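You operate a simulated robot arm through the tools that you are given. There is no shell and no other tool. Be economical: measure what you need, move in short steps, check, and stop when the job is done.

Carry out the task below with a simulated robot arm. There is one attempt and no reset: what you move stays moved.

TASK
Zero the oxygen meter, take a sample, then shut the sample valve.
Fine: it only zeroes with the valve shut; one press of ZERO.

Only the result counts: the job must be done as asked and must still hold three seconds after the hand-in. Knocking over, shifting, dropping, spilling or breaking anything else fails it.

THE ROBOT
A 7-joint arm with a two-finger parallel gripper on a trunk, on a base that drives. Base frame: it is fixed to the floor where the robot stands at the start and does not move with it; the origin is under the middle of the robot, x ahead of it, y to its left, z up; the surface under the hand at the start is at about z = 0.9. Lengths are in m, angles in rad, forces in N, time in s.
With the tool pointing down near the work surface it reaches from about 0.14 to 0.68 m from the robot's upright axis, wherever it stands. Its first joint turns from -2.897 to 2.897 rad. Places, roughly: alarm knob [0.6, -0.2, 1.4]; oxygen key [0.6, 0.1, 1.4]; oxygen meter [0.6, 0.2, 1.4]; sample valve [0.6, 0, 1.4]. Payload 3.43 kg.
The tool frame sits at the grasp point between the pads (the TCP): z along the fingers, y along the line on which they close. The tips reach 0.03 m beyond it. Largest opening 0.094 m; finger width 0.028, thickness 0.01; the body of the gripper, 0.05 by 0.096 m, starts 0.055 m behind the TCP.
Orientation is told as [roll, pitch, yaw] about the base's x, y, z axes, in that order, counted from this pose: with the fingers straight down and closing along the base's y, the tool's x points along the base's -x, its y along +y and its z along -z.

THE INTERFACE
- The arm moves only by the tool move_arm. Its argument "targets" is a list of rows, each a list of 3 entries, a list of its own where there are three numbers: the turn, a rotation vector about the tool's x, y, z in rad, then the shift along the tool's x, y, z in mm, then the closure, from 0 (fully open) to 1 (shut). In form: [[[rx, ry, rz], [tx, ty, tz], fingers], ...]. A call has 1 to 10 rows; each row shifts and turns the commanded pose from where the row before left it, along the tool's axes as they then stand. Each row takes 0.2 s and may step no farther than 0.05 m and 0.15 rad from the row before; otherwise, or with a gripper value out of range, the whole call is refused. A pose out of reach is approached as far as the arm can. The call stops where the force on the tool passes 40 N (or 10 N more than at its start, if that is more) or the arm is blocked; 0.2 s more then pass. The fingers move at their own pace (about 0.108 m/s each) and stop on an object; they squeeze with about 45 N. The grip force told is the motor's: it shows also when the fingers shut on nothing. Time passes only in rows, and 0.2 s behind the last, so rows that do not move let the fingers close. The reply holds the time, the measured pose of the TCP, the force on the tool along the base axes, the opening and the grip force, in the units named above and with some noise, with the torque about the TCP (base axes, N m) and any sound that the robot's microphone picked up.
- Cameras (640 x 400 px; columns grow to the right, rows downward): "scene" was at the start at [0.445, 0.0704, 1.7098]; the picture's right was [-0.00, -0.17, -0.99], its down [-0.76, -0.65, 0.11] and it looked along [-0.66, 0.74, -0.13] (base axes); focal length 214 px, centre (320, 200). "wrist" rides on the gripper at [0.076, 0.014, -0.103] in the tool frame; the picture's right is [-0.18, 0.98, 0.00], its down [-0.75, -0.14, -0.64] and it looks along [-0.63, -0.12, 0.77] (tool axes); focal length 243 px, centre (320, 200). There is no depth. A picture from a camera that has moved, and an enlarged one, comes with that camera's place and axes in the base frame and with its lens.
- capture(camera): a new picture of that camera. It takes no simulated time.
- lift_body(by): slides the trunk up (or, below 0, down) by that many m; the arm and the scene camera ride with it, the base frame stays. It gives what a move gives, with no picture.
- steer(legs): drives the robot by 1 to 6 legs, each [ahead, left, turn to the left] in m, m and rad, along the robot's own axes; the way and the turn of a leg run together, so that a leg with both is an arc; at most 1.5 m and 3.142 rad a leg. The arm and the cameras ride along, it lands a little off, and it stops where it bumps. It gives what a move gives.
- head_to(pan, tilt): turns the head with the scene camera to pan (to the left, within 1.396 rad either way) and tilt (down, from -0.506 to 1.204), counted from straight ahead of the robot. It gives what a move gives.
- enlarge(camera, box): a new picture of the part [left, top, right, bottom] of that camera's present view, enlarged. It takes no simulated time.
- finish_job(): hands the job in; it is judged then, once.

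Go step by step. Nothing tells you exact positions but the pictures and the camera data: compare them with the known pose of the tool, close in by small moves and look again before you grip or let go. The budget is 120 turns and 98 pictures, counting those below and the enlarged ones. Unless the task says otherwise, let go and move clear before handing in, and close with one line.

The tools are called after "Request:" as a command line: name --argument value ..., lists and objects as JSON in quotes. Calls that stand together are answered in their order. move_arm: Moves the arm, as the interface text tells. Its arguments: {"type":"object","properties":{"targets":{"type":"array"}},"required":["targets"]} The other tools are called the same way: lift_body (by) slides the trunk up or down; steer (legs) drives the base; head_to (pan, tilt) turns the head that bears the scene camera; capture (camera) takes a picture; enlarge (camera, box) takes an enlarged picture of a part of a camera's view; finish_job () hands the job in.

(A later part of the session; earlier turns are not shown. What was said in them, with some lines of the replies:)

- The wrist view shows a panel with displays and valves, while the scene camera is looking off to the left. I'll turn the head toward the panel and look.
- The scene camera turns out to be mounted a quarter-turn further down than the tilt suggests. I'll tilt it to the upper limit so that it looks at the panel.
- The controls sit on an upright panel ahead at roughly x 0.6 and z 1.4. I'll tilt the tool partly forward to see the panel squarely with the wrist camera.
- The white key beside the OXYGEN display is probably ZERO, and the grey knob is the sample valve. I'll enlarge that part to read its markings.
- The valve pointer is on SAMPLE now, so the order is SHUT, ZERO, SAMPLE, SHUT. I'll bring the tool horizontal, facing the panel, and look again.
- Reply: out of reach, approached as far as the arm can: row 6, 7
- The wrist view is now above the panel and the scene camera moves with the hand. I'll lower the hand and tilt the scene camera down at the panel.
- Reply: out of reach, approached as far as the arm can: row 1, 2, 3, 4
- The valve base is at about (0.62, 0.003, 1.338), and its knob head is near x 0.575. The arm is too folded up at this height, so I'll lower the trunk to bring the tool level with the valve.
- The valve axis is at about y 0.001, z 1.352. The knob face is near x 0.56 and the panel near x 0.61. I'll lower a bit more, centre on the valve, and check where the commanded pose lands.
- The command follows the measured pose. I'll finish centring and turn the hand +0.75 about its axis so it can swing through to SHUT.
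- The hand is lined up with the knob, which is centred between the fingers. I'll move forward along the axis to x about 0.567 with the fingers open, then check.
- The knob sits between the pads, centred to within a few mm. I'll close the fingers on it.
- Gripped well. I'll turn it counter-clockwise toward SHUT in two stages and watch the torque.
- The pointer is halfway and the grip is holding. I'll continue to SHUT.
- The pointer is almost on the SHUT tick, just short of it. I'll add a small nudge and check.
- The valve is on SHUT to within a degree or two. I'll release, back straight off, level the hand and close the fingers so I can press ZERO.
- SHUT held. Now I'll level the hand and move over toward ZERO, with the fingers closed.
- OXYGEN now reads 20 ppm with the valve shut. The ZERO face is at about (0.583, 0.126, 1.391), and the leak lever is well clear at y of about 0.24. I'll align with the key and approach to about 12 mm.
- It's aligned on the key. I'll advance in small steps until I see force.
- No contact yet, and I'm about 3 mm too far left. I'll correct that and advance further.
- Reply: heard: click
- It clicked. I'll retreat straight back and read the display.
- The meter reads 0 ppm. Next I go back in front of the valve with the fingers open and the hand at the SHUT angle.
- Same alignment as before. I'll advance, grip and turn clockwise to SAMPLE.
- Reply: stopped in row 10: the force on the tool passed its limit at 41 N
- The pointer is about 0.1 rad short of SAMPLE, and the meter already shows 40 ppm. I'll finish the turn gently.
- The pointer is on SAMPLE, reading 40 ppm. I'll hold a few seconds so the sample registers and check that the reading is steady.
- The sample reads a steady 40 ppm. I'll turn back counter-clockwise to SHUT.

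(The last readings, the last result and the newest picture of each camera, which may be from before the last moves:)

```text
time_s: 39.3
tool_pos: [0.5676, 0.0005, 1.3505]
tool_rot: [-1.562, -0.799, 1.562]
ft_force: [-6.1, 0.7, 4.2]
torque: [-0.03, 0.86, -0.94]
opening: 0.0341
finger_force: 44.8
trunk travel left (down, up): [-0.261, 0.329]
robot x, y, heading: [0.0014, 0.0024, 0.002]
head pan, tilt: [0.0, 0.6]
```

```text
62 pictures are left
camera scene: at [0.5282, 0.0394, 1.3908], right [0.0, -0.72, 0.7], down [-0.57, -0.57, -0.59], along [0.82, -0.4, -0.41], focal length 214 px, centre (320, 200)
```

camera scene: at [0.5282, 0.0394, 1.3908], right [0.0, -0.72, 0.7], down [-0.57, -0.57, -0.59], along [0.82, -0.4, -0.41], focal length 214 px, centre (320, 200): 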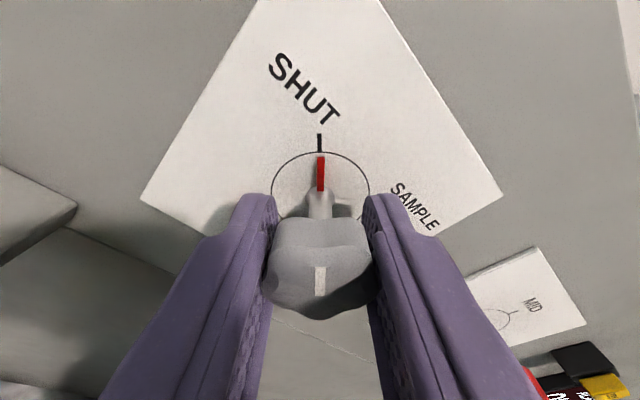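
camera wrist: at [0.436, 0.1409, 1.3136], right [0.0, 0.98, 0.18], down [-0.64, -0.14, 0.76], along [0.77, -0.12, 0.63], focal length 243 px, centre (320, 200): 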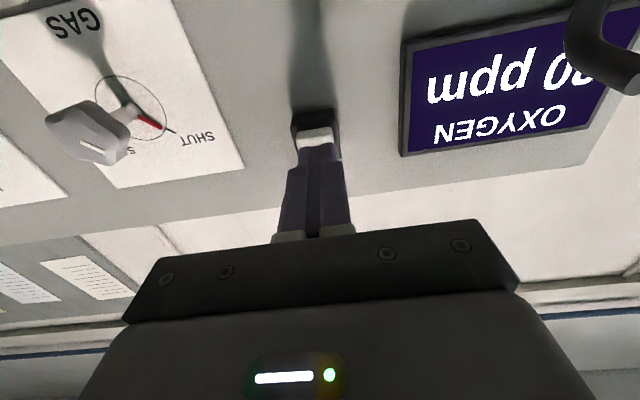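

The pointer is on the SHUT tick. I'll add a slight nudge, release, back off and check.

Request:
move_arm --targets '[[[0, 0, -0.02], [0, 0, 0], 1], [[0, 0, 0], [0, 0, 0], 1], [[0, 0, 0], [0, 0, 0], 0], [[0, 0, 0], [0, 0, 0], 0], [[0, 0, 0], [0, 0, 0], 0], [[0, 0, 0], [0, 0, -40], 0], [[0, 0, 0], [0, 0, -37], 0], [[0, 0, 0.15], [0, 0, 0], 0], [[0, 0, 0.15], [0, 0, 0], 0], [[0, 0, 0.15], [0, 0, 0], 0]]'

Request:
move_arm --targets '[[[0, 0, 0.15], [0, 0, 0], 0], [[0, 0, 0.15], [0, 0, 0], 0], [[0, 0, 0.05], [0, 30, 0], 0], [[0, 0, 0], [0, 30, 0], 0], [[0, 0, 0], [-10, 30, 0], 0]]'

Request:
capture --camera "scene"

```text
time_s: 41.5
tool_pos: [0.4931, 0.0015, 1.351]
tool_rot: [-1.549, -1.229, 1.547]
ft_force: [0.9, -0.5, -0.6]
torque: [-0.02, 0.0, 0.01]
opening: 0.094
finger_force: 0.0
trunk travel left (down, up): [-0.261, 0.329]
robot x, y, heading: [-0.0007, -0.002, -0.001]
head pan, tilt: [0.0, 0.6]
```

```text
time_s: 42.7
tool_pos: [0.4917, 0.0911, 1.3576]
tool_rot: [0.734, -1.557, -0.736]
ft_force: [0.1, 0.3, 0.5]
torque: [-0.03, -0.02, 0.04]
opening: 0.094
finger_force: 0.0
trunk travel left (down, up): [-0.261, 0.329]
robot x, y, heading: [0.001, -0.0001, 0.0]
head pan, tilt: [0.0, 0.6]
```

```text
61 pictures are left
camera scene: at [0.4519, 0.0918, 1.4141], right [0.0, -1.0, -0.01], down [-0.57, 0.01, -0.82], along [0.82, 0.0, -0.57], focal length 214 px, centre (320, 200)
```

scene: 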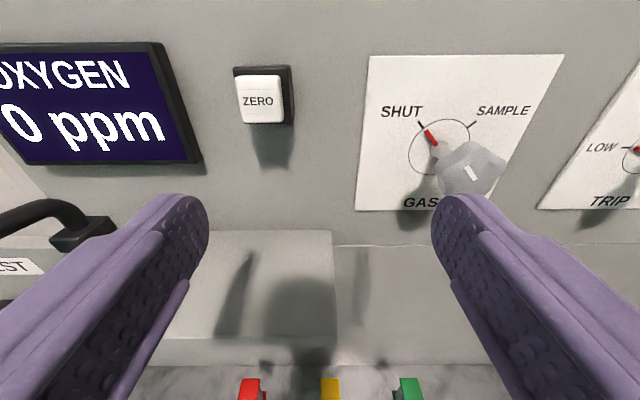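

The valve is back on SHUT and the hand is clear of it with the fingers open. Handing in.

Request:
finish_job

```text
The job is handed in.
```

The oxygen meter was zeroed with one press of ZERO while the valve was shut, the sample read 40 ppm, and the sample valve is back on SHUT.
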